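You operate a simulated robot arm through the tools that you are given. There is no shell and no other tool. Be economical: measure what you need, move in short steps, check, and stop when the job is done.

The job below is to be done with a simulated robot arm. You get a single attempt, and the scene is never put back.

TASK
One module is dark. Switch off, unplug and unscrew it, lay it in the tray cell by the flat case.
Fine: go by the modules' lights; stand its plug on the desk, midway between the flat case and the small case; the case stays off.

The check looks at the end state, three seconds after you hand in, the way a careful person would. Anything else that was tipped, shoved, dropped, spilled or broken makes it a failure.

THE ROBOT
A 6-joint arm with a two-finger parallel gripper, fixed in place. Base frame: the origin is at the foot of the arm, x ahead of it, y to its left, z up; the work surface is at about z = 740. Units: mm, rad, N and s.
With the tool pointing down near the work surface it reaches from about 200 to 640 mm from the base axis. Its first joint turns from -1.152 to 1.152 rad. Payload 2.7 kg.
The tool frame sits at the grasp point between the pads (the TCP): z along the fingers, y along the line on which they close. The tips reach 23 mm beyond it. Largest opening 94 mm; finger width 38, thickness 10; the body of the gripper, 54 by 96 mm, starts 39 mm behind the TCP.
Orientation is that of the tool frame in the base frame, as a unit quaternion [w, x, y, z]. With the fingers straight down and closing along the base's y, the tool's x points along the base's -x, its y along +y and its z along -z.

THE INTERFACE
- The arm moves only by the tool play_rows. Its argument "steps" is a list of rows, each an object (a shift or turn left out is 0, a gripper value left out holds the last) with "offset": the shift along the base's x, y, z in cm, a list of three; "turn": the turn, a rotation vector about the base's x, y, z in rad, a list of three; "fingers": the gripper command, from -1 (shut) to 1 (fully open), values between in proportion. In form: [{"offset": [tx, ty, tz], "turn": [wx, wy, wz], "fingers": fingers}, ...]. A call has 1 to 10 rows; each row shifts and turns the commanded pose from where the row before left it. A row lasts 0.2 s, in which the tool goes at most 50 mm and 0.15 rad; a call with a longer step from one row to the next is refused whole, and so is a gripper value outside its range. A pose out of reach is approached as far as the arm can. The call stops where the force on the tool passes 90 N (or 10 N more than at its start, if that is more) or the arm is blocked; 0.2 s more then pass. Each finger travels about 45 mm/s and halts on what it meets, pressing with about 43 N; the grip force reading is that of the motor and also rises with nothing between the fingers. The clock runs only during rows and for 0.2 s after the last one: add rows that do not move to give the fingers time. The reply holds the time, the measured pose of the TCP, the force on the tool along the base axes, the opening and the grip force, in the units named above and with some noise, with the torque about the TCP (base axes, N m) and any sound that the robot's microphone picked up.
- Cameras (640 x 400 px; columns grow to the right, rows downward): "scene" is fixed at [71.1, -427.6, 1399]; the picture's right is [0.83, -0.55, 0.00], its down [-0.33, -0.50, -0.80] and it looks along [0.44, 0.67, -0.60] (base axes); focal length 348 px, centre (320, 200). "wrist" rides on the gripper at [86, 16, -74] in the tool frame; the picture's right is [-0.18, 0.98, 0.00], its down [-0.58, -0.11, -0.81] and it looks along [-0.79, -0.15, 0.59] (tool axes); focal length 243 px, centre (320, 200). There is no depth. A picture from a camera that has moved, and an enlarged one, comes with that camera's place and axes in the base frame and with its lens.
- grab_frame(camera): a new picture of that camera. It takes no simulated time.
- close_up(camera, box): a new picture of the part [left, top, right, bottom] of that camera's present view, enlarged. It takes no simulated time.
- close_job(): hands the job in; it is judged then, once.

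Work in short steps. Places have to be worked out from the pictures, the camera data and where the tool is seen: move nearer, look again, correct. Check each grasp and each placing, and mend what went wrong. You have 120 turns and 84 pictures in all, those below and enlarged ones among them. Open the gripper and draw the arm clear of the work before you hand the job in, unless the task says otherwise; then end with one line.

The tools are called after ">>>" as a command line: name --argument value ..., lists and objects as JSON in quotes. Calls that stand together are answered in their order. play_rows: Moves the arm, as the interface text tells. Its arguments: {"type":"object","properties":{"steps":{"type":"array","items":{"type":"object","properties":{"offset":{"type":"array","items":{"type":"number"}},"turn":{"type":"array","items":{"type":"number"}},"fingers":{"type":"number"}}}}},"required":["steps"]} The other tools are called the same way: grab_frame (camera) takes a picture; close_up (camera, box) takes an enlarged picture of a part of a camera's view; close_job () hands the job in.

At the start:

```text
time: 0.0
tcp_pos: [326.9, 87.1, 1151.2]
tcp_rot: [0.0, 0.0, 1.0, 0.0]
ft_force: [0.3, 0.2, -0.2]
wrist_torque: [-0.03, -0.03, -0.02]
opening: 94.1
grasp_force: 0.1
```

scene: 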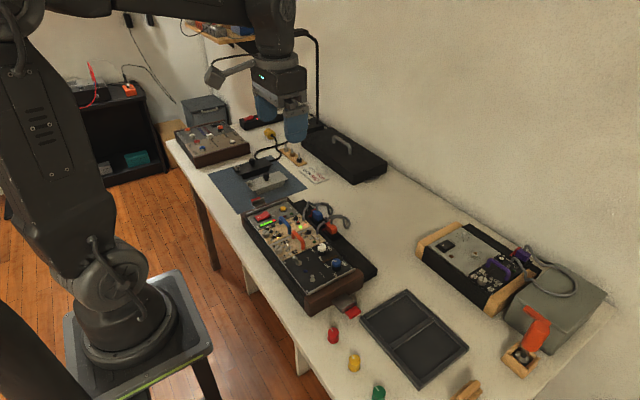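
wrist: 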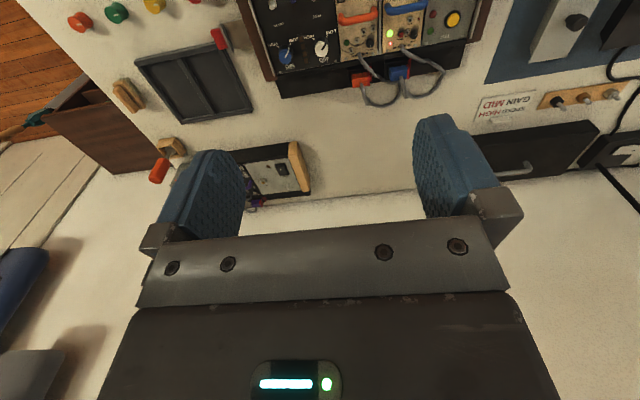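

I start by looking closer at the modules case, tray and the other cases.

>>> close_up --camera "scene" --box '[230, 180, 390, 330]'

>>> close_up --camera "wrist" --box '[230, 0, 500, 120]'

>>> close_up --camera "scene" --box '[320, 210, 620, 400]'

>>> close_up --camera "scene" --box '[160, 80, 400, 220]'

```text
2.67 times, centred on (310, 255) of scene
camera zoom: at [71.1, -427.6, 1399.0], right [0.83, -0.55, 0.0], down [-0.33, -0.5, -0.8], along [0.44, 0.67, -0.6], focal length 927 px, centre (347, 53)
```

zoom: 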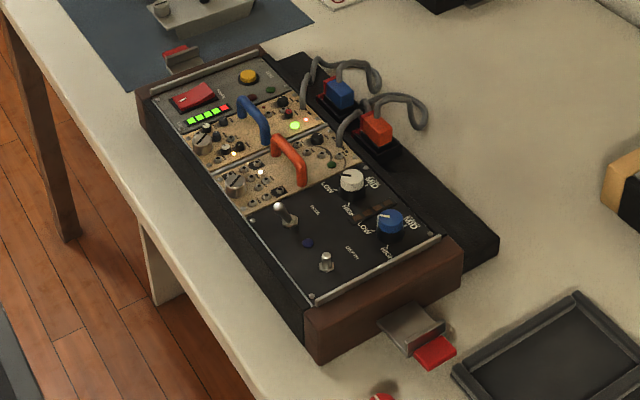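

```text
2.37 times, centred on (365, 60) of wrist
camera zoom: at [239.0, 102.4, 1225.7], right [0.18, 0.98, 0.0], down [0.58, -0.11, 0.81], along [0.79, -0.15, -0.59], focal length 575 px, centre (213, 532)
```

zoom: 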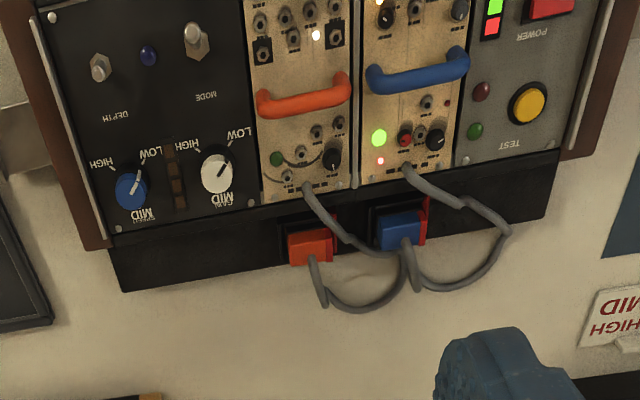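

```text
2.11 times, centred on (470, 305) of scene
camera zoom: at [71.1, -427.6, 1399.0], right [0.83, -0.55, 0.0], down [-0.33, -0.5, -0.8], along [0.44, 0.67, -0.6], focal length 732 px, centre (4, -21)
```

zoom: 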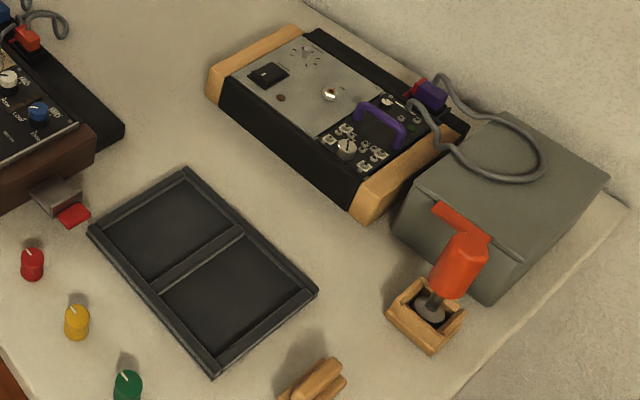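

```text
2.67 times, centred on (280, 150) of scene
camera zoom: at [71.1, -427.6, 1399.0], right [0.83, -0.55, 0.0], down [-0.33, -0.5, -0.8], along [0.44, 0.67, -0.6], focal length 927 px, centre (427, 333)
```

zoom: 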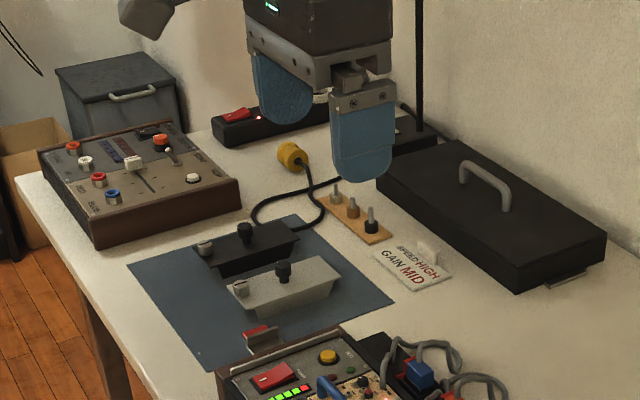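

The orange-handled module's green lamp looks dark; I zoom further to check lights, cables, sockets and the screws.

>>> close_up --camera "wrist" --box '[325, 10, 475, 110]'

>>> close_up --camera "scene" --box '[260, 195, 350, 250]'

>>> close_up --camera "scene" --box '[430, 220, 560, 310]'

>>> close_up --camera "scene" --box '[450, 300, 570, 400]'

```text
4.00 times, centred on (400, 60) of wrist
camera zoom: at [239.0, 102.4, 1225.7], right [0.18, 0.98, 0.0], down [0.58, -0.11, 0.81], along [0.79, -0.15, -0.59], focal length 970 px, centre (0, 760)
```

zoom: 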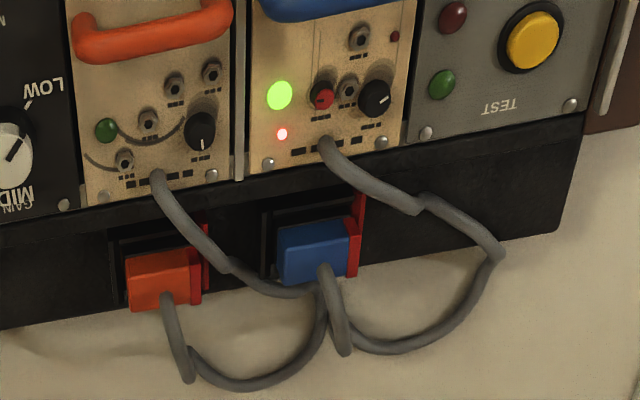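

```text
7.11 times, centred on (305, 222) of scene
camera zoom: at [71.1, -427.6, 1399.0], right [0.83, -0.55, 0.0], down [-0.33, -0.5, -0.8], along [0.44, 0.67, -0.6], focal length 2471 px, centre (427, 40)
```

zoom: 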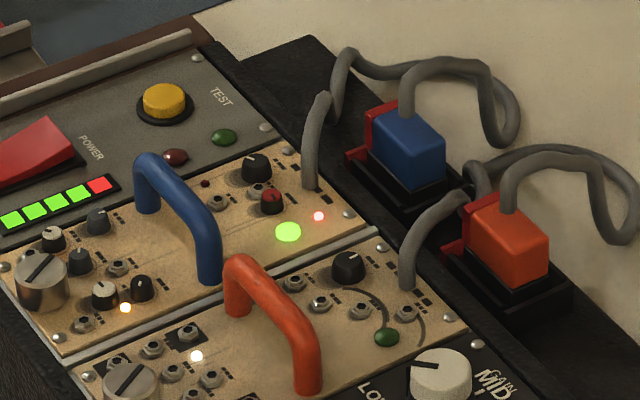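

```text
4.44 times, centred on (495, 265) of scene
camera zoom: at [71.1, -427.6, 1399.0], right [0.83, -0.55, 0.0], down [-0.33, -0.5, -0.8], along [0.44, 0.67, -0.6], focal length 1545 px, centre (-458, -89)
```

zoom: 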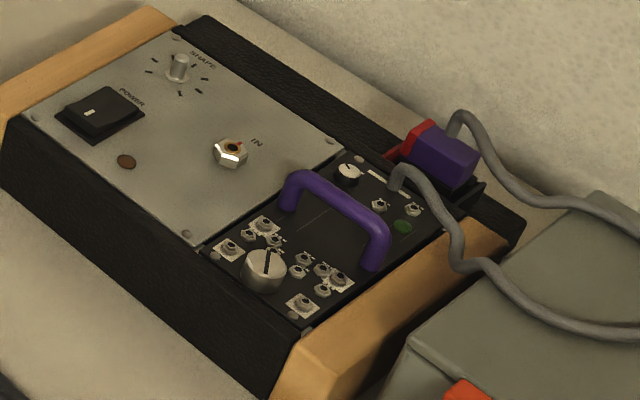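

```text
4.00 times, centred on (510, 350) of scene
camera zoom: at [71.1, -427.6, 1399.0], right [0.83, -0.55, 0.0], down [-0.33, -0.5, -0.8], along [0.44, 0.67, -0.6], focal length 1390 px, centre (-440, -400)
```

zoom: 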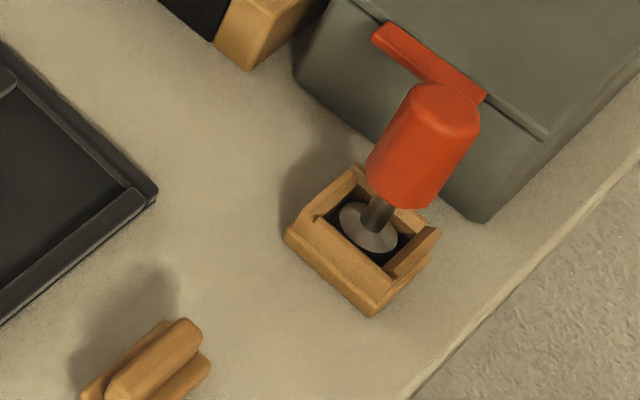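

Orange-handled module: lamp dark in the powered case, cable leads to the orange plug. I pitch and lower the wrist camera for a close overview of the case.

>>> play_rows --steps '[{"offset": [-0.8, 0.2, -4.5], "turn": [0, 0.15, 0]}, {"offset": [-0.8, 0.2, -4.5], "turn": [0, 0.15, 0]}, {"offset": [-0.8, 0.2, -4.5], "turn": [0, 0.15, 0]}, {"offset": [-0.8, 0.2, -4.5], "turn": [0, 0.15, 0]}, {}]'

>>> grab_frame --camera "wrist"

```text
time: 1.2
tcp_pos: [297.2, 96.3, 972.1]
tcp_rot: [-0.296, 0.0, 0.955, -0.001]
ft_force: [0.1, -0.1, -0.3]
wrist_torque: [0.01, 0.02, 0.01]
opening: 93.8
grasp_force: 0.0
```

```text
73 pictures are left
camera wrist: at [266.3, 111.8, 1081.4], right [0.15, 0.98, -0.1], down [0.94, -0.11, 0.34], along [0.32, -0.15, -0.94], focal length 243 px, centre (320, 200)
```

wrist: 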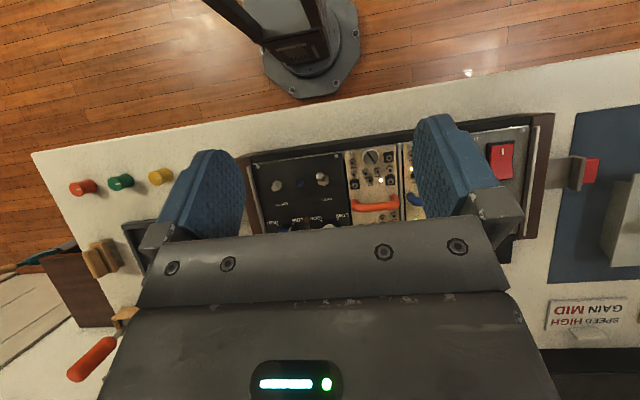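

The gripper blocks the view when pitched; I return to vertical and hover lower with the case in the upper part of the picture.

>>> play_rows --steps '[{"offset": [1.0, -0.2, 0], "turn": [0, -0.15, 0]}, {"offset": [1.0, -0.2, 0], "turn": [0, -0.15, 0]}, {"offset": [1.0, 0, 0], "turn": [0, -0.15, 0]}, {"offset": [1.0, 0, 0], "turn": [0, -0.15, 0]}, {}]'

>>> grab_frame --camera "wrist"

>>> close_up --camera "wrist" --box '[280, 0, 500, 130]'

```text
time: 2.4
tcp_pos: [335.9, 90.9, 972.0]
tcp_rot: [0.001, 0.0, 1.0, 0.0]
ft_force: [0.5, -0.3, 0.6]
wrist_torque: [0.0, 0.04, -0.03]
opening: 94.2
grasp_force: 0.0
```

```text
72 pictures are left
camera wrist: at [247.9, 106.6, 1045.3], right [0.18, 0.98, 0.0], down [0.58, -0.11, 0.81], along [0.79, -0.15, -0.59], focal length 243 px, centre (320, 200)
```

wrist: 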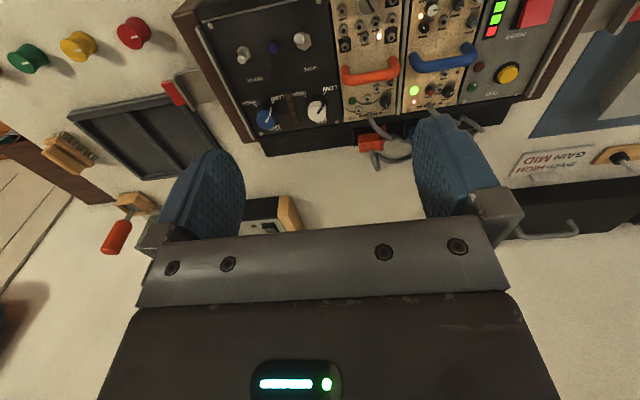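

```text
2.91 times, centred on (390, 65) of wrist
camera zoom: at [247.9, 106.6, 1045.3], right [0.18, 0.98, 0.0], down [0.58, -0.11, 0.81], along [0.79, -0.15, -0.59], focal length 706 px, centre (116, 593)
```

zoom: 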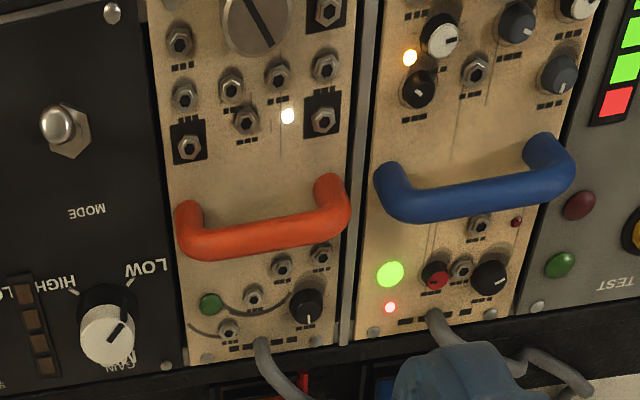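

I back off toward the base to see the large slotted disc and the power switch.

>>> play_rows --steps '[{"offset": [-4, 0, -1]}, {"offset": [-4, 0, -1]}, {"offset": [-3, 0, -1]}, {}]'

>>> grab_frame --camera "wrist"

>>> close_up --camera "wrist" --box '[300, 0, 540, 150]'

```text
time: 3.4
tcp_pos: [223.6, 88.3, 943.3]
tcp_rot: [0.0, 0.0, 1.0, 0.0]
ft_force: [-0.7, 0.7, 0.1]
wrist_torque: [0.02, 0.01, 0.02]
opening: 93.8
grasp_force: 0.1
```

```text
70 pictures are left
camera wrist: at [135.8, 105.5, 1017.7], right [0.18, 0.98, 0.0], down [0.58, -0.11, 0.81], along [0.79, -0.15, -0.59], focal length 243 px, centre (320, 200)
```

wrist: 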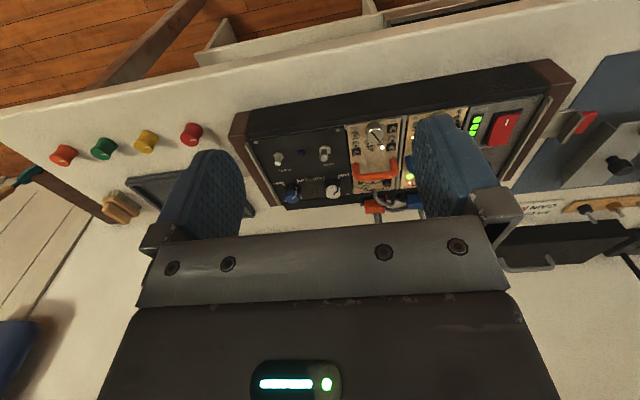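

```text
2.67 times, centred on (420, 75) of wrist
camera zoom: at [135.8, 105.5, 1017.7], right [0.18, 0.98, 0.0], down [0.58, -0.11, 0.81], along [0.79, -0.15, -0.59], focal length 647 px, centre (53, 533)
```

zoom: 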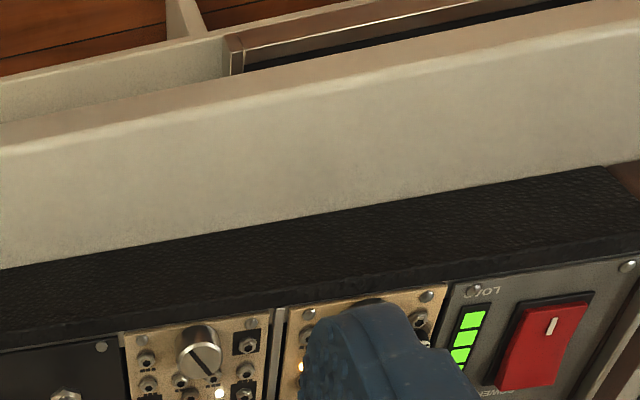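

Triangulated: orange module's silver thumb-knob at about (321,136), top z≈794, handle about (378,136); rocker at about (335,272,800). I move for a close look at the rocker.

>>> play_rows --steps '[{"offset": [2, 4, -1]}, {"offset": [2, 4, -1]}, {"offset": [2, 4, -1]}, {"offset": [2, 4, -1]}, {"offset": [0, 0, -1]}, {}]'

>>> grab_frame --camera "wrist"

>>> close_up --camera "wrist" --box '[240, 50, 440, 175]'

>>> close_up --camera "scene" --box '[245, 195, 305, 235]'

```text
time: 4.8
tcp_pos: [304.1, 251.0, 890.9]
tcp_rot: [0.0, 0.0, 1.0, 0.0]
ft_force: [-0.1, 0.6, 0.3]
wrist_torque: [0.01, -0.04, 0.02]
opening: 93.8
grasp_force: 0.2
```

```text
68 pictures are left
camera wrist: at [216.8, 267.1, 966.0], right [0.18, 0.98, 0.0], down [0.58, -0.11, 0.81], along [0.79, -0.15, -0.59], focal length 243 px, centre (320, 200)
```

wrist: 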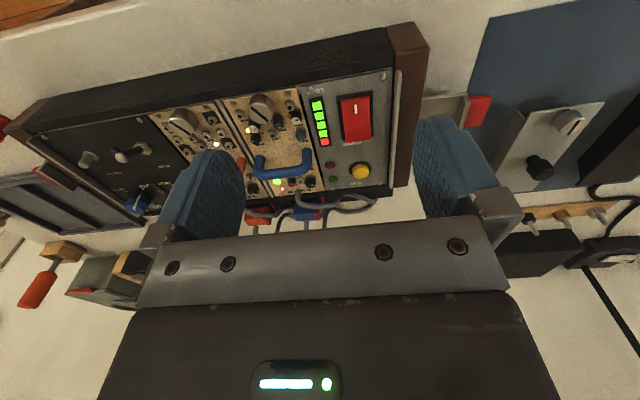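

```text
3.20 times, centred on (340, 112) of wrist
camera zoom: at [216.8, 267.1, 966.0], right [0.18, 0.98, 0.0], down [0.58, -0.11, 0.81], along [0.79, -0.15, -0.59], focal length 776 px, centre (256, 480)
```

zoom: 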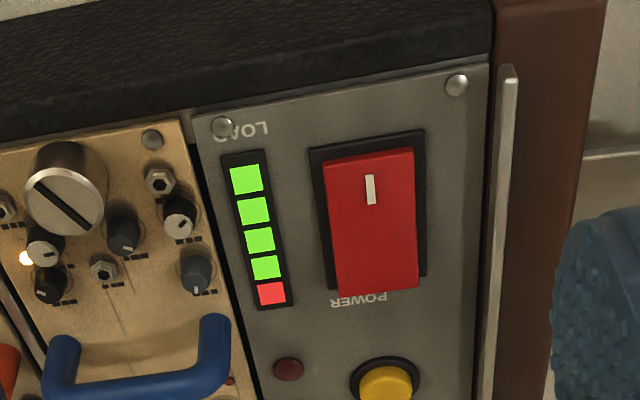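

```text
10.00 times, centred on (275, 215) of scene
camera zoom: at [71.1, -427.5, 1399.0], right [0.83, -0.55, 0.0], down [-0.33, -0.5, -0.8], along [0.44, 0.67, -0.6], focal length 3475 px, centre (770, 50)
```

zoom: 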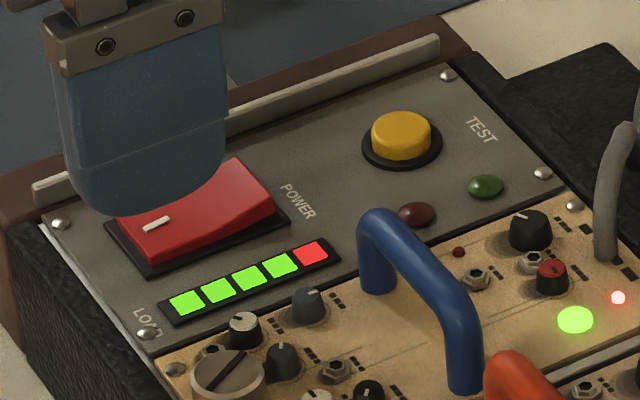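

The rocker's far (+x) end is raised at about (364,275,793), so it is ON; I close the fingers and hover over that end.

>>> play_rows --steps '[{"offset": [2.8, 1.2, -1.5], "fingers": -1}, {"offset": [2.8, 1.2, -1.5]}, {"offset": [0, 0, -1.0]}, {}, {}, {}]'

>>> close_up --camera "scene" --box '[245, 195, 305, 235]'

```text
time: 6.2
tcp_pos: [361.5, 273.2, 854.2]
tcp_rot: [0.001, 0.0, 1.0, 0.0]
ft_force: [-1.2, 0.8, 0.6]
wrist_torque: [0.02, 0.01, -0.02]
opening: 0.0
grasp_force: 33.3
```

```text
10.00 times, centred on (275, 215) of scene
camera zoom: at [71.1, -427.6, 1399.0], right [0.83, -0.55, 0.0], down [-0.33, -0.5, -0.8], along [0.44, 0.67, -0.6], focal length 3475 px, centre (770, 50)
```

zoom: 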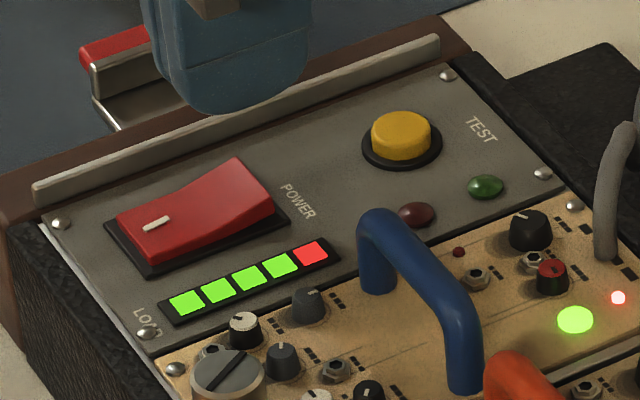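

Hovering correctly; I lower in small steps until contact and press.

>>> play_rows --steps '[{"offset": [0, 0.2, -1.5]}, {"offset": [0, 0, -1.2]}, {"offset": [0, 0, -0.6]}, {"offset": [0, 0, -0.4]}, {"offset": [0, 0, -0.3]}, {}]'

>>> close_up --camera "scene" --box '[245, 195, 305, 235]'

```text
time: 7.3
tcp_pos: [360.7, 276.3, 820.5]
tcp_rot: [-0.001, -0.001, 1.0, 0.0]
ft_force: [-5.7, -4.9, 13.1]
wrist_torque: [-0.04, 0.36, 0.1]
opening: 0.0
grasp_force: 41.8
heard: click
stopped in row 5: the force on the tool passed its limit at 98 N (the readings are from after the stop); the commanded pose is now the measured one
```

```text
10.00 times, centred on (275, 215) of scene
camera zoom: at [70.8, -427.8, 1398.9], right [0.83, -0.55, 0.0], down [-0.33, -0.5, -0.8], along [0.44, 0.67, -0.6], focal length 3475 px, centre (770, 50)
```

zoom: 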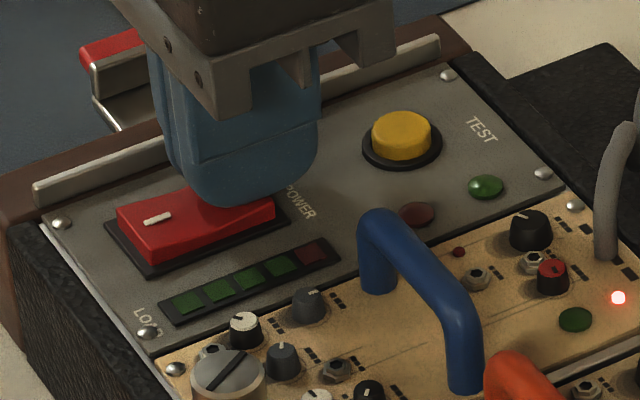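

Case is off (lights out, click). I retract and move to look at the orange plug and its socket.

>>> play_rows --steps '[{"offset": [0, 0, 4]}, {"offset": [0, -2, 4]}, {"offset": [2, -4, 1], "fingers": 1}, {"offset": [2.5, -4, 0]}, {"offset": [2, -4, 0]}, {}, {}]'

>>> grab_frame --camera "wrist"

>>> close_up --camera "wrist" --box '[240, 60, 432, 180]'

>>> close_up --camera "scene" --box '[300, 195, 360, 235]'

```text
time: 8.9
tcp_pos: [424.2, 135.9, 905.4]
tcp_rot: [0.0, 0.0, 1.0, -0.001]
ft_force: [0.6, 0.2, 0.2]
wrist_torque: [-0.01, 0.0, 0.0]
opening: 94.1
grasp_force: 0.1
```

```text
63 pictures are left
camera wrist: at [337.6, 152.3, 979.5], right [0.18, 0.98, 0.0], down [0.58, -0.11, 0.81], along [0.79, -0.15, -0.59], focal length 243 px, centre (320, 200)
```

wrist: 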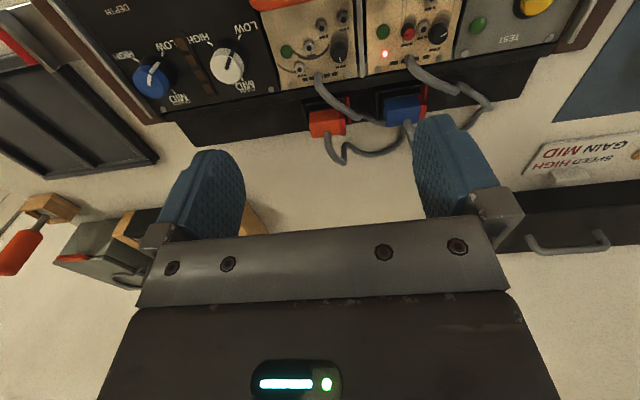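

```text
3.33 times, centred on (336, 120) of wrist
camera zoom: at [337.6, 152.3, 979.5], right [0.18, 0.98, 0.0], down [0.58, -0.11, 0.81], along [0.79, -0.15, -0.59], focal length 809 px, centre (267, 467)
```

zoom: 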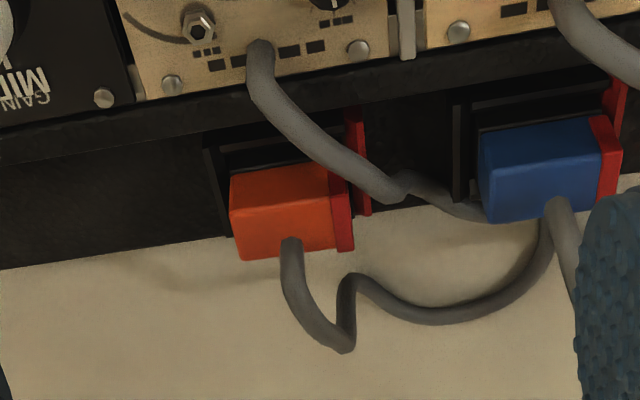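

```text
10.00 times, centred on (330, 215) of scene
camera zoom: at [71.1, -427.6, 1399.0], right [0.83, -0.55, 0.0], down [-0.33, -0.5, -0.8], along [0.44, 0.67, -0.6], focal length 3475 px, centre (220, 50)
```

zoom: 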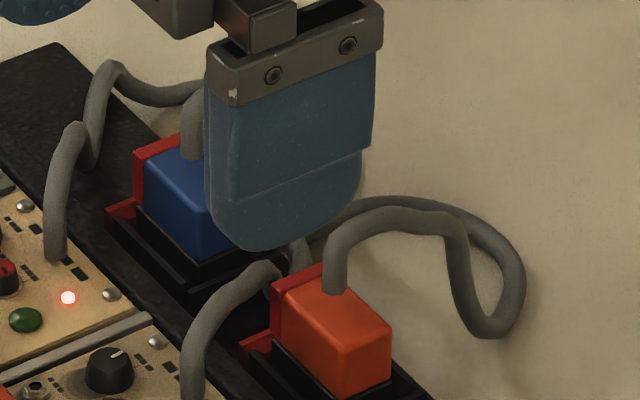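

Plug is a vertical box centred at about (472,134), top z≈798, cable out of its top. I pre-shape the fingers to ~52 mm and hover above it.

>>> play_rows --steps '[{"offset": [2.4, -0.1, -2], "fingers": 0.1}, {"offset": [2.4, -0.1, -2]}, {"offset": [0, 0, -1.5]}, {}, {}]'

>>> close_up --camera "scene" --box '[300, 190, 360, 230]'

>>> grab_frame --camera "wrist"

```text
time: 10.1
tcp_pos: [474.7, 133.6, 853.6]
tcp_rot: [-0.001, 0.0, 1.0, 0.0]
ft_force: [-0.7, 0.5, 0.4]
wrist_torque: [0.02, 0.0, 0.03]
opening: 51.8
grasp_force: 0.2
```

```text
10.00 times, centred on (330, 210) of scene
camera zoom: at [71.1, -427.6, 1399.0], right [0.83, -0.55, 0.0], down [-0.33, -0.5, -0.8], along [0.44, 0.67, -0.6], focal length 3475 px, centre (220, 100)
```

zoom: 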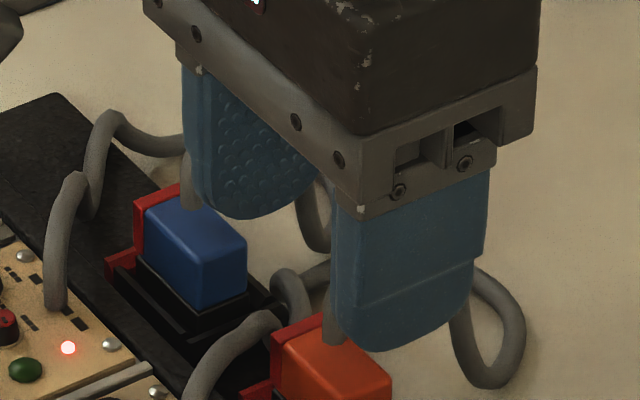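

```text
59 pictures are left
camera wrist: at [386.6, 149.5, 927.4], right [0.18, 0.98, 0.0], down [0.58, -0.11, 0.81], along [0.79, -0.15, -0.59], focal length 243 px, centre (320, 200)
```

wrist: 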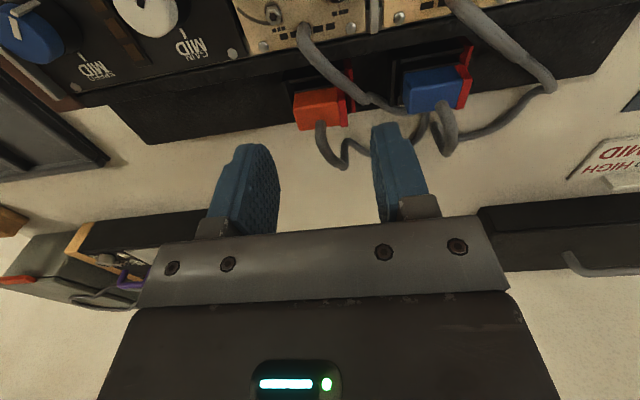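

Plug recomputed at about (470,134.5). I shift slightly and descend to grip its upper part.

>>> play_rows --steps '[{"offset": [-0.3, 0.1, -1.5]}, {"offset": [0, 0, -1.5]}, {"offset": [0, 0, -1.0]}, {"offset": [0, 0, -0.6]}, {}]'

>>> close_up --camera "scene" --box '[300, 200, 360, 240]'

>>> close_up --camera "wrist" --box '[200, 40, 456, 200]'

```text
time: 11.3
tcp_pos: [471.2, 137.1, 807.0]
tcp_rot: [0.0, 0.0, 1.0, -0.002]
ft_force: [0.4, 1.3, -0.8]
wrist_torque: [0.04, -0.03, -0.01]
opening: 51.5
grasp_force: 0.0
```

```text
10.00 times, centred on (330, 220) of scene
camera zoom: at [71.1, -427.6, 1399.0], right [0.83, -0.55, 0.0], down [-0.33, -0.5, -0.8], along [0.44, 0.67, -0.6], focal length 3475 px, centre (220, 0)
```

zoom: 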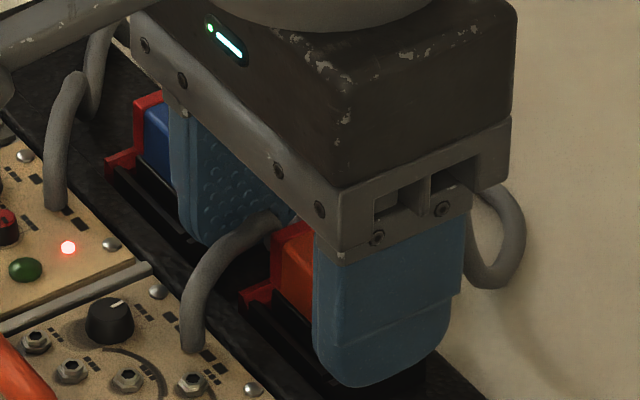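

```text
2.50 times, centred on (328, 120) of wrist
camera zoom: at [383.8, 152.1, 881.1], right [0.18, 0.98, 0.0], down [0.58, -0.11, 0.81], along [0.79, -0.15, -0.59], focal length 606 px, centre (300, 400)
```

zoom: 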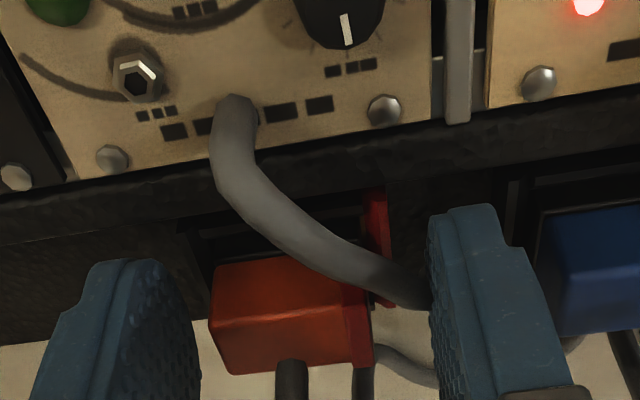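

No contact so far and the plug is between the pads; I close and read the opening.

>>> play_rows --steps '[{"fingers": -1}, {}, {}, {}]'

>>> close_up --camera "wrist" --box '[200, 40, 456, 200]'

```text
time: 12.3
tcp_pos: [471.3, 136.2, 807.7]
tcp_rot: [-0.001, 0.0, 1.0, -0.002]
ft_force: [1.1, -8.7, 1.9]
wrist_torque: [-0.34, -0.02, -0.05]
opening: 30.2
grasp_force: 43.1
```

```text
2.50 times, centred on (328, 120) of wrist
camera zoom: at [383.8, 151.3, 881.3], right [0.18, 0.98, 0.0], down [0.58, -0.11, 0.81], along [0.79, -0.15, -0.59], focal length 606 px, centre (300, 400)
```

zoom: 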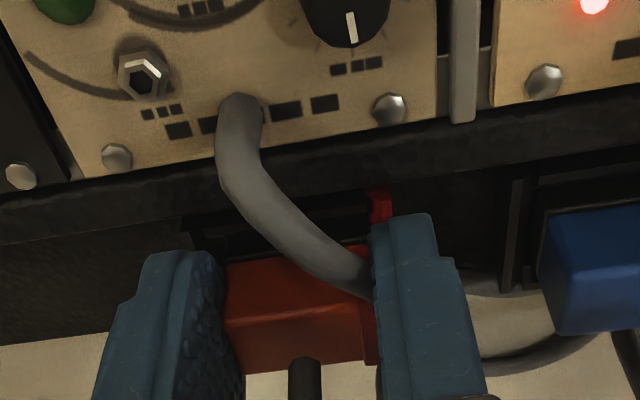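

Gripped at 30 mm. I pull straight up in small steps.

>>> play_rows --steps '[{"offset": [0, 0, 0.4]}, {"offset": [0, 0, 0.4]}, {"offset": [0, 0, 0.6]}, {"offset": [0, 0, 0.8]}, {"offset": [0, 0, 1.0]}, {}]'

>>> close_up --camera "scene" --box '[280, 185, 376, 245]'

```text
time: 13.7
tcp_pos: [472.5, 135.8, 840.9]
tcp_rot: [0.0, 0.0, 1.0, 0.0]
ft_force: [-0.5, 0.8, 0.0]
wrist_torque: [0.0, 0.01, -0.01]
opening: 30.1
grasp_force: 42.6
```

```text
6.67 times, centred on (328, 215) of scene
camera zoom: at [71.1, -427.6, 1399.0], right [0.83, -0.55, 0.0], down [-0.33, -0.5, -0.8], along [0.44, 0.67, -0.6], focal length 2317 px, centre (267, 100)
```

zoom: 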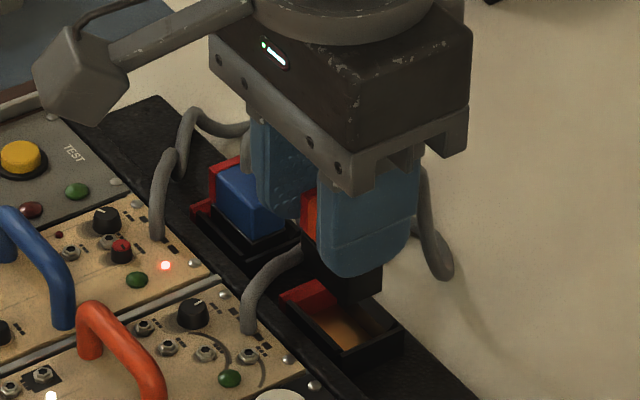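

Plug is free (about 45 mm tall, bottom ≈54 mm below TCP). From the pictures the flat case's rail edge is x≈505 and the small case's near edge x≈632 (y −40…−245), so I carry the plug toward about (563,−15), watching the cable.

>>> play_rows --steps '[{"offset": [1, 0, 1.5]}, {"offset": [3, -0.5, 0]}, {"offset": [3, -2, 0]}, {"offset": [2, -3, 0]}, {"offset": [0, -3, -1]}, {}]'

>>> grab_frame --camera "scene"

>>> close_up --camera "scene" --box '[290, 190, 450, 290]'

```text
time: 15.1
tcp_pos: [561.4, 50.7, 845.0]
tcp_rot: [0.0, 0.0, 1.0, -0.001]
ft_force: [-0.3, -0.1, 0.3]
wrist_torque: [0.0, -0.03, 0.01]
opening: 30.1
grasp_force: 43.3
```

```text
54 pictures are left
```

scene: 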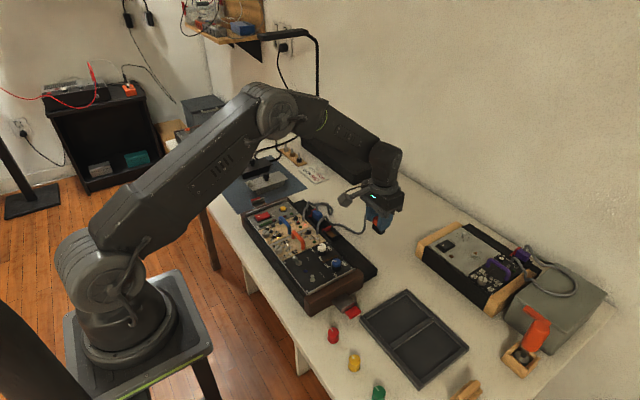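

```text
4.00 times, centred on (370, 240) of scene
camera zoom: at [71.1, -427.6, 1399.0], right [0.83, -0.55, 0.0], down [-0.33, -0.5, -0.8], along [0.44, 0.67, -0.6], focal length 1390 px, centre (120, 40)
```

zoom: 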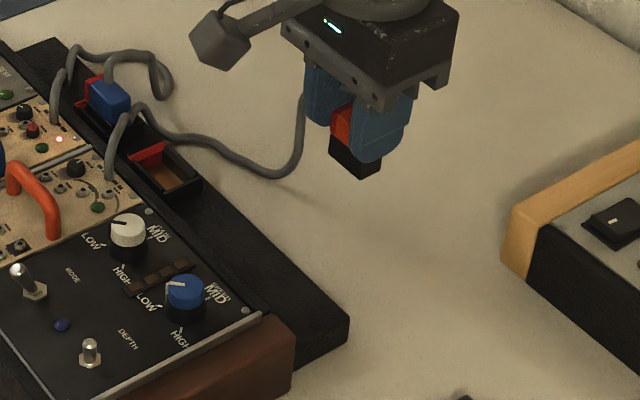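

Cable still has slack; I continue to about (567,−15) and look again.

>>> play_rows --steps '[{"offset": [0.3, -2.5, -0.5]}, {"offset": [0.3, -2.5, -0.5]}, {"offset": [0, -1.6, -0.5]}, {}]'

>>> close_up --camera "scene" --box '[290, 190, 450, 290]'

```text
time: 16.1
tcp_pos: [567.6, -18.0, 828.7]
tcp_rot: [0.001, 0.0, 1.0, -0.001]
ft_force: [-0.1, -0.1, -1.0]
wrist_torque: [-0.04, 0.0, 0.02]
opening: 30.5
grasp_force: 43.4
```

```text
4.00 times, centred on (370, 240) of scene
camera zoom: at [71.1, -427.6, 1399.0], right [0.83, -0.55, 0.0], down [-0.33, -0.5, -0.8], along [0.44, 0.67, -0.6], focal length 1390 px, centre (120, 40)
```

zoom: 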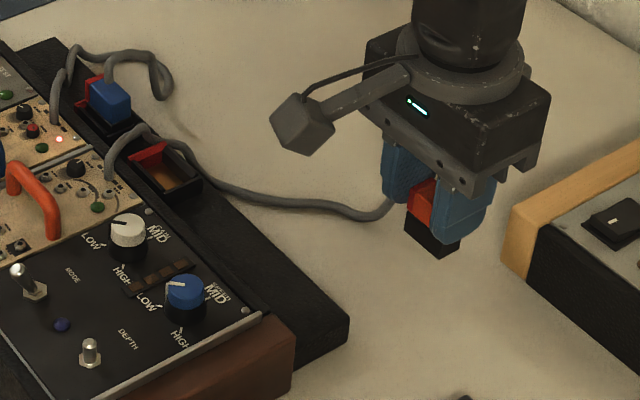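

Cable is getting close to taut, so I set the plug down for now at about (552,15) and fix its final spot after the module is in the tray.

>>> play_rows --steps '[{"offset": [-1.5, 3.3, 0]}, {"offset": [0, 0, -1.5]}, {"offset": [0, 0, -1]}, {"offset": [0, 0, -0.5]}, {"offset": [0, 0, -0.3]}, {}]'

>>> close_up --camera "scene" --box '[290, 190, 450, 290]'

```text
time: 17.5
tcp_pos: [553.4, 17.2, 796.6]
tcp_rot: [0.0, 0.0, 1.0, -0.001]
ft_force: [-0.8, 0.0, -0.2]
wrist_torque: [-0.01, -0.04, -0.01]
opening: 30.2
grasp_force: 42.5
```

```text
4.00 times, centred on (370, 240) of scene
camera zoom: at [71.1, -427.6, 1399.0], right [0.83, -0.55, 0.0], down [-0.33, -0.5, -0.8], along [0.44, 0.67, -0.6], focal length 1390 px, centre (120, 40)
```

zoom: 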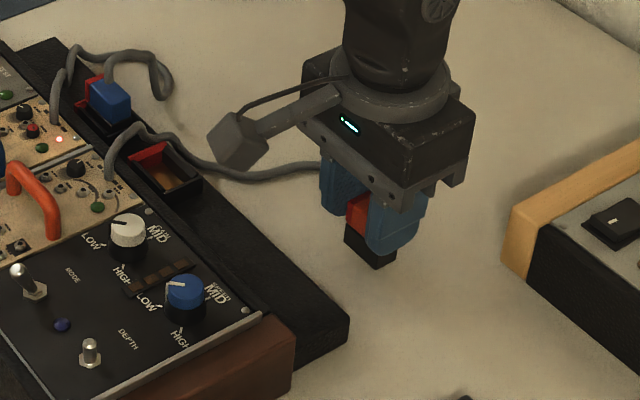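

Not yet touching; I lower in 2 mm steps until a vertical force appears.

>>> play_rows --steps '[{"offset": [0, 0, -0.2]}, {"offset": [0, 0, -0.2]}, {}]'

```text
time: 18.3
tcp_pos: [553.6, 17.4, 794.1]
tcp_rot: [0.0, 0.0, 1.0, -0.002]
ft_force: [-0.6, -0.4, -0.2]
wrist_torque: [0.04, -0.02, -0.01]
opening: 30.2
grasp_force: 42.9
```

>>> play_rows --steps '[{"offset": [0, 0, -0.2]}, {"offset": [0, 0, -0.2]}, {}]'

```text
time: 19.1
tcp_pos: [552.1, 16.3, 789.9]
tcp_rot: [0.0, 0.0, 1.0, -0.001]
ft_force: [-1.0, 0.5, 0.2]
wrist_torque: [0.0, 0.01, 0.0]
opening: 30.2
grasp_force: 43.4
```

Still no contact; continuing down.

>>> play_rows --steps '[{"offset": [0, 0, -0.2]}, {"offset": [0, 0, -0.2]}, {"offset": [0, 0, -0.2]}, {}]'

>>> close_up --camera "scene" --box '[350, 220, 410, 260]'

```text
time: 20.1
tcp_pos: [553.1, 17.0, 786.6]
tcp_rot: [0.002, 0.0, 1.0, 0.0]
ft_force: [-8.4, -0.7, 22.9]
wrist_torque: [-0.01, 0.26, -0.01]
opening: 30.1
grasp_force: 43.2
```

```text
10.00 times, centred on (380, 240) of scene
camera zoom: at [70.5, -427.6, 1399.0], right [0.83, -0.55, 0.0], down [-0.33, -0.5, -0.8], along [0.44, 0.67, -0.6], focal length 3475 px, centre (-280, -200)
```

zoom: 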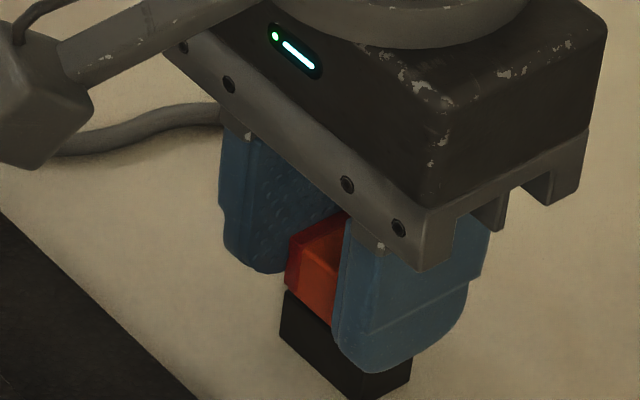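

Standing on the desk (22 N at TCP 786.6). I ease up 1 mm, open, and rise clear.

>>> play_rows --steps '[{"offset": [0, 0, 0.1]}, {"fingers": 0.1}, {}, {"offset": [0, 0, 1]}, {"offset": [0, 0, 4]}, {"offset": [0, 0, 4]}, {"offset": [-2, 0, 4]}, {}]'

>>> close_up --camera "scene" --box '[290, 190, 450, 290]'

```text
time: 21.9
tcp_pos: [531.1, 15.7, 918.1]
tcp_rot: [0.0, 0.0, 1.0, -0.001]
ft_force: [0.2, 0.1, -1.2]
wrist_torque: [0.01, -0.03, -0.02]
opening: 51.9
grasp_force: 0.0
```

```text
4.00 times, centred on (370, 240) of scene
camera zoom: at [71.1, -427.6, 1399.0], right [0.83, -0.55, 0.0], down [-0.33, -0.5, -0.8], along [0.44, 0.67, -0.6], focal length 1390 px, centre (120, 40)
```

zoom: 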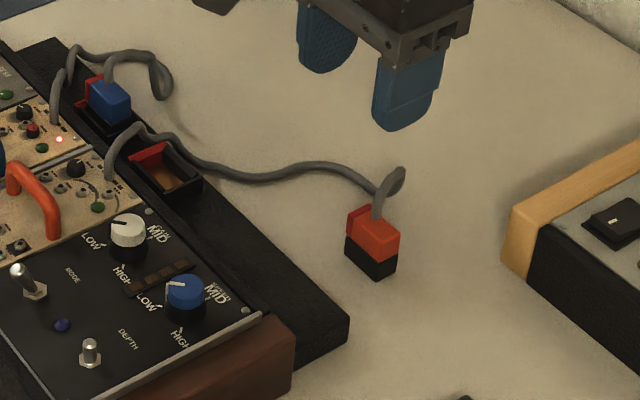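

Plug stands. Now over to the orange module's silver thumb-knob for a close look.

>>> play_rows --steps '[{"offset": [-4.5, 2, 0]}, {"offset": [-4.5, 2.5, 0]}, {"offset": [-4.5, 2.5, 0]}, {"offset": [-4.5, 2.5, 0]}, {"offset": [-4, 2, -2.5]}, {"offset": [-1.5, 0.3, -2.5]}, {}]'

>>> close_up --camera "wrist" --box '[220, 40, 444, 180]'

>>> close_up --camera "scene" --box '[258, 220, 318, 260]'

```text
refused: row 2 steps farther than a row can; nothing moved
```

```text
2.86 times, centred on (332, 110) of wrist
camera zoom: at [442.5, 32.1, 991.8], right [0.18, 0.98, 0.0], down [0.58, -0.11, 0.81], along [0.79, -0.15, -0.59], focal length 693 px, centre (286, 457)
```

zoom: 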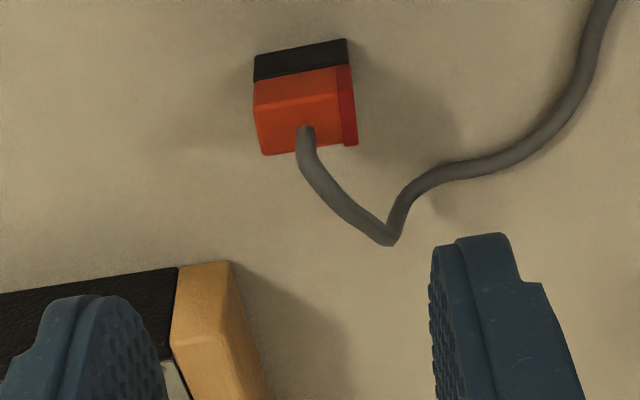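

```text
10.00 times, centred on (288, 240) of scene
camera zoom: at [71.1, -427.6, 1399.0], right [0.83, -0.55, 0.0], down [-0.33, -0.5, -0.8], along [0.44, 0.67, -0.6], focal length 3475 px, centre (640, -200)
```

zoom: 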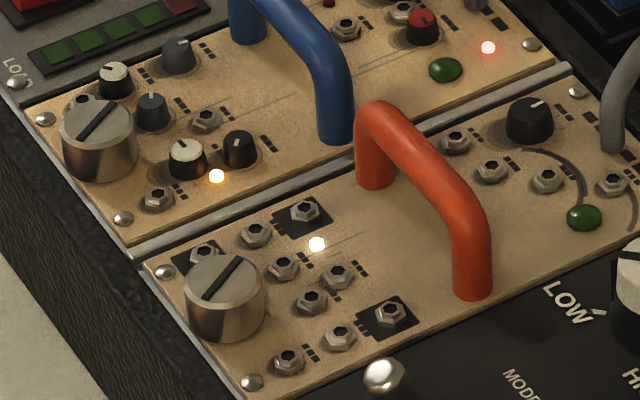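

Clear view: knob ≈20 mm wide, ≈14 mm tall with only low jacks around it. I move over it in legal steps.

>>> play_rows --steps '[{"offset": [-4.2, 2.4, 0]}, {"offset": [-4.2, 2.4, 0]}, {"offset": [-4.2, 2.4, 0]}, {"offset": [-4.2, 2.4, -0.5]}, {"offset": [-4.2, 2.4, -1.0]}, {"offset": [0, 0, -4]}, {"offset": [0, 0, -1.5]}, {}]'

>>> close_up --camera "scene" --box '[240, 200, 336, 260]'

>>> close_up --camera "wrist" --box '[200, 0, 456, 160]'

```text
time: 23.7
tcp_pos: [321.2, 134.5, 846.7]
tcp_rot: [0.0, 0.0, 1.0, 0.0]
ft_force: [0.2, -0.2, -0.4]
wrist_torque: [-0.03, 0.02, -0.01]
opening: 51.8
grasp_force: 0.1
```

```text
6.67 times, centred on (288, 230) of scene
camera zoom: at [71.1, -427.6, 1399.0], right [0.83, -0.55, 0.0], down [-0.33, -0.5, -0.8], along [0.44, 0.67, -0.6], focal length 2317 px, centre (533, 0)
```

zoom: 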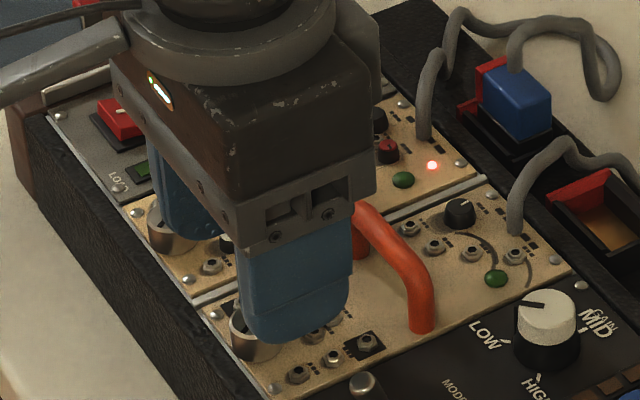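

```text
2.50 times, centred on (328, 80) of wrist
camera zoom: at [233.4, 150.1, 919.8], right [0.18, 0.98, 0.0], down [0.58, -0.11, 0.81], along [0.79, -0.15, -0.59], focal length 606 px, centre (300, 500)
```

zoom: 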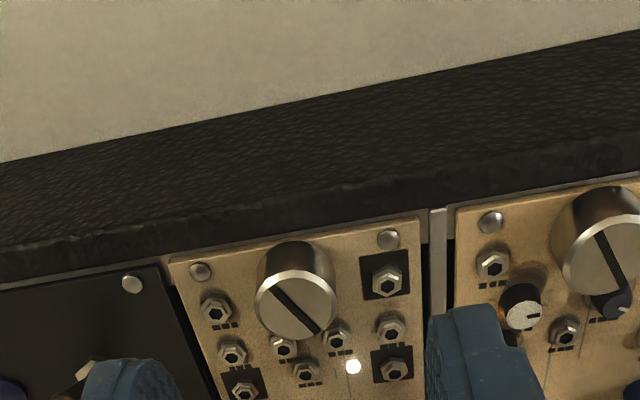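

Knob centre (320,133.5), top ≈797. I descend until the tips are just above the jacks, then close on the knob.

>>> play_rows --steps '[{"offset": [-0.1, -0.1, -1.5]}, {"offset": [0, 0, -1.3]}, {"offset": [0, 0, -0.7]}, {"fingers": -1}, {}, {}, {}]'

>>> close_up --camera "wrist" --box '[200, 0, 456, 160]'

```text
time: 25.3
tcp_pos: [323.4, 133.8, 813.9]
tcp_rot: [0.005, -0.001, 1.0, 0.001]
ft_force: [17.3, -33.6, 71.1]
wrist_torque: [-1.97, 1.28, 0.85]
opening: 18.2
grasp_force: 43.1
```

```text
2.50 times, centred on (328, 80) of wrist
camera zoom: at [235.8, 148.7, 886.0], right [0.18, 0.98, 0.0], down [0.57, -0.11, 0.81], along [0.8, -0.15, -0.59], focal length 606 px, centre (300, 500)
```

zoom: 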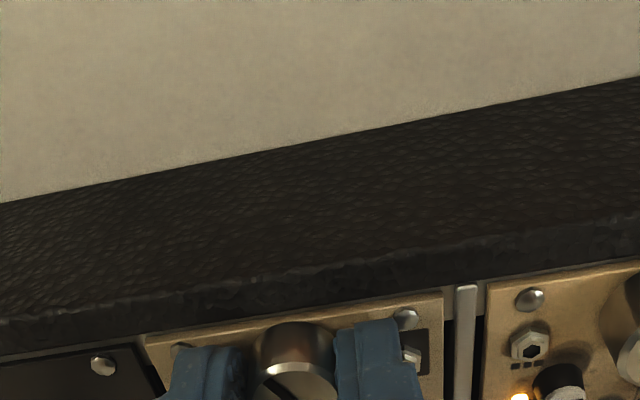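

Gripped (18 mm) but the tips bear on something (71 N up), so I relieve it by raising slightly.

>>> play_rows --steps '[{"offset": [0, 0, 0.3]}, {}]'

```text
time: 25.9
tcp_pos: [323.6, 134.4, 813.0]
tcp_rot: [0.004, 0.001, 1.0, 0.002]
ft_force: [34.2, -28.0, 11.4]
wrist_torque: [-0.55, -0.98, 0.28]
opening: 17.6
grasp_force: 43.1
```

Side loads remain; I open, raise 2 mm to clear the jacks, recentre and re-grip.

>>> play_rows --steps '[{"fingers": -0.3}, {"offset": [0, 0, 0.3]}, {}]'

```text
time: 26.7
tcp_pos: [320.6, 134.4, 814.6]
tcp_rot: [-0.001, 0.0, 1.0, -0.002]
ft_force: [0.2, 0.4, -0.5]
wrist_torque: [0.0, -0.02, -0.03]
opening: 32.8
grasp_force: 0.0
```

>>> play_rows --steps '[{"offset": [0, 0, 0.1], "fingers": -1}, {}, {}, {}]'

>>> close_up --camera "scene" --box '[240, 205, 336, 265]'

```text
time: 27.7
tcp_pos: [320.4, 133.2, 816.7]
tcp_rot: [-0.002, 0.001, 1.0, -0.001]
ft_force: [7.3, -26.0, -17.4]
wrist_torque: [-0.15, -0.15, 0.04]
opening: 17.4
grasp_force: 43.2
```

```text
6.67 times, centred on (288, 235) of scene
camera zoom: at [71.4, -428.1, 1398.8], right [0.83, -0.55, 0.0], down [-0.33, -0.5, -0.8], along [0.44, 0.67, -0.6], focal length 2317 px, centre (533, -33)
```

zoom: 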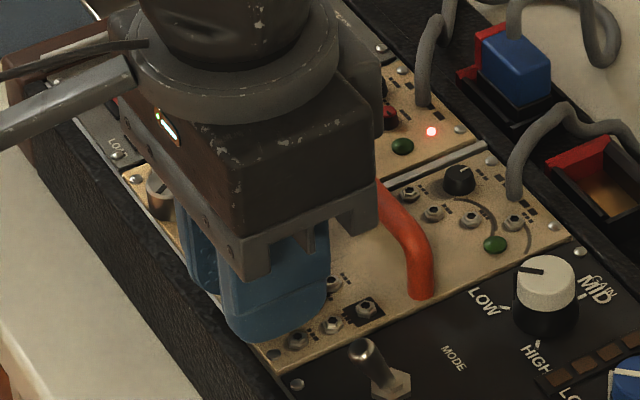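

Firm grip. I turn counter-clockwise (+z) in 0.15 rad rows.

>>> play_rows --steps '[{"turn": [0, 0, 0.15], "offset": [0, -0.1, 0]}, {"turn": [0, 0, 0.15]}, {"turn": [0, 0, 0.15]}, {"turn": [0, 0, 0.15]}, {"turn": [0, 0, 0.15]}, {"turn": [0, 0, 0.15]}, {}]'

>>> close_up --camera "scene" --box '[240, 205, 336, 265]'

```text
time: 29.3
tcp_pos: [321.8, 136.2, 817.5]
tcp_rot: [0.001, -0.435, 0.9, 0.0]
ft_force: [-9.5, -2.8, 0.9]
wrist_torque: [-0.01, 0.04, -0.03]
opening: 17.3
grasp_force: 43.0
```

```text
6.67 times, centred on (288, 235) of scene
camera zoom: at [70.9, -427.6, 1399.0], right [0.83, -0.55, 0.0], down [-0.33, -0.5, -0.8], along [0.44, 0.67, -0.6], focal length 2317 px, centre (533, -33)
```

zoom: 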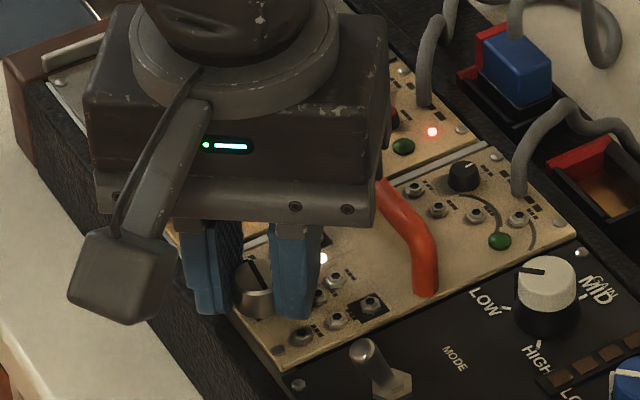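

The knob turned without resistance and the panel seems to have shifted a hair; I continue to about a quarter turn.

>>> play_rows --steps '[{"turn": [0, 0, 0.15]}, {"turn": [0, 0, 0.15]}, {"turn": [0, 0, 0.15]}, {"turn": [0, 0, 0.15]}, {"turn": [0, 0, 0.1]}, {}]'

>>> close_up --camera "scene" --box '[240, 205, 336, 265]'

```text
time: 30.7
tcp_pos: [321.6, 135.3, 816.0]
tcp_rot: [0.0, 0.718, -0.696, 0.0]
ft_force: [-14.4, 0.1, 2.8]
wrist_torque: [-0.01, -0.02, -0.06]
opening: 16.9
grasp_force: 43.4
```

```text
6.67 times, centred on (288, 235) of scene
camera zoom: at [70.7, -427.6, 1399.0], right [0.83, -0.55, 0.0], down [-0.33, -0.5, -0.8], along [0.44, 0.67, -0.6], focal length 2317 px, centre (533, -33)
```

zoom: 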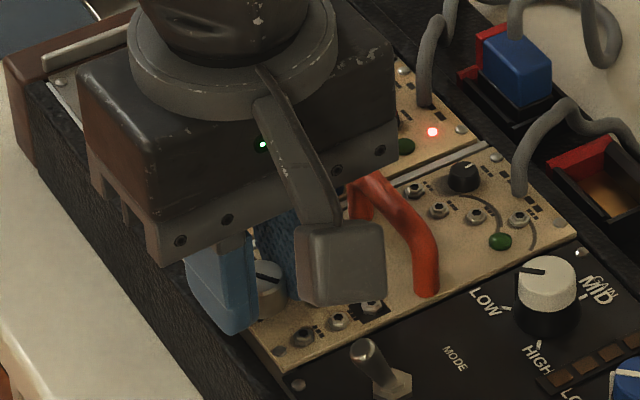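

I open, rise, and inspect the knob and panel.

>>> play_rows --steps '[{"fingers": -0.2}, {}, {"offset": [0, 0, 2]}, {"offset": [0, 0, 4]}, {"offset": [4, 0, 4]}, {"offset": [4, 0, 1], "fingers": 0.3}, {}]'

>>> close_up --camera "scene" --box '[250, 205, 346, 265]'

>>> grab_frame --camera "wrist"

```text
refused: row 5 steps farther than a row can; nothing moved
```

```text
6.67 times, centred on (298, 235) of scene
camera zoom: at [70.7, -427.6, 1399.0], right [0.83, -0.55, 0.0], down [-0.33, -0.5, -0.8], along [0.44, 0.67, -0.6], focal length 2317 px, centre (467, -33)
```

zoom: 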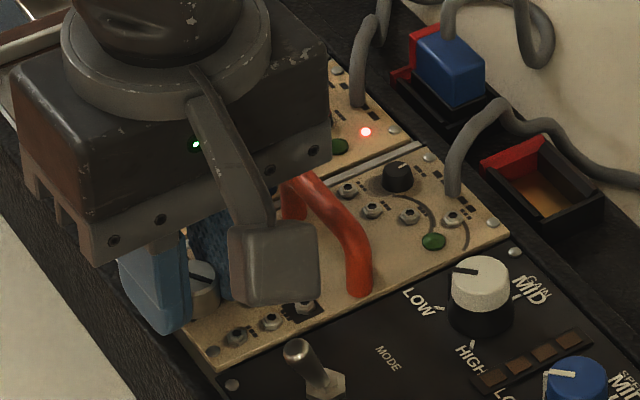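

```text
39 pictures are left
camera wrist: at [306.0, 48.5, 890.6], right [-0.99, 0.15, 0.0], down [0.09, 0.59, 0.81], along [0.12, 0.8, -0.59], focal length 243 px, centre (320, 200)
```

wrist: 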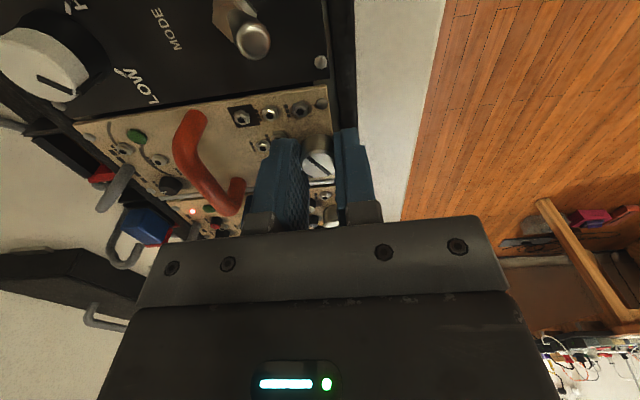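

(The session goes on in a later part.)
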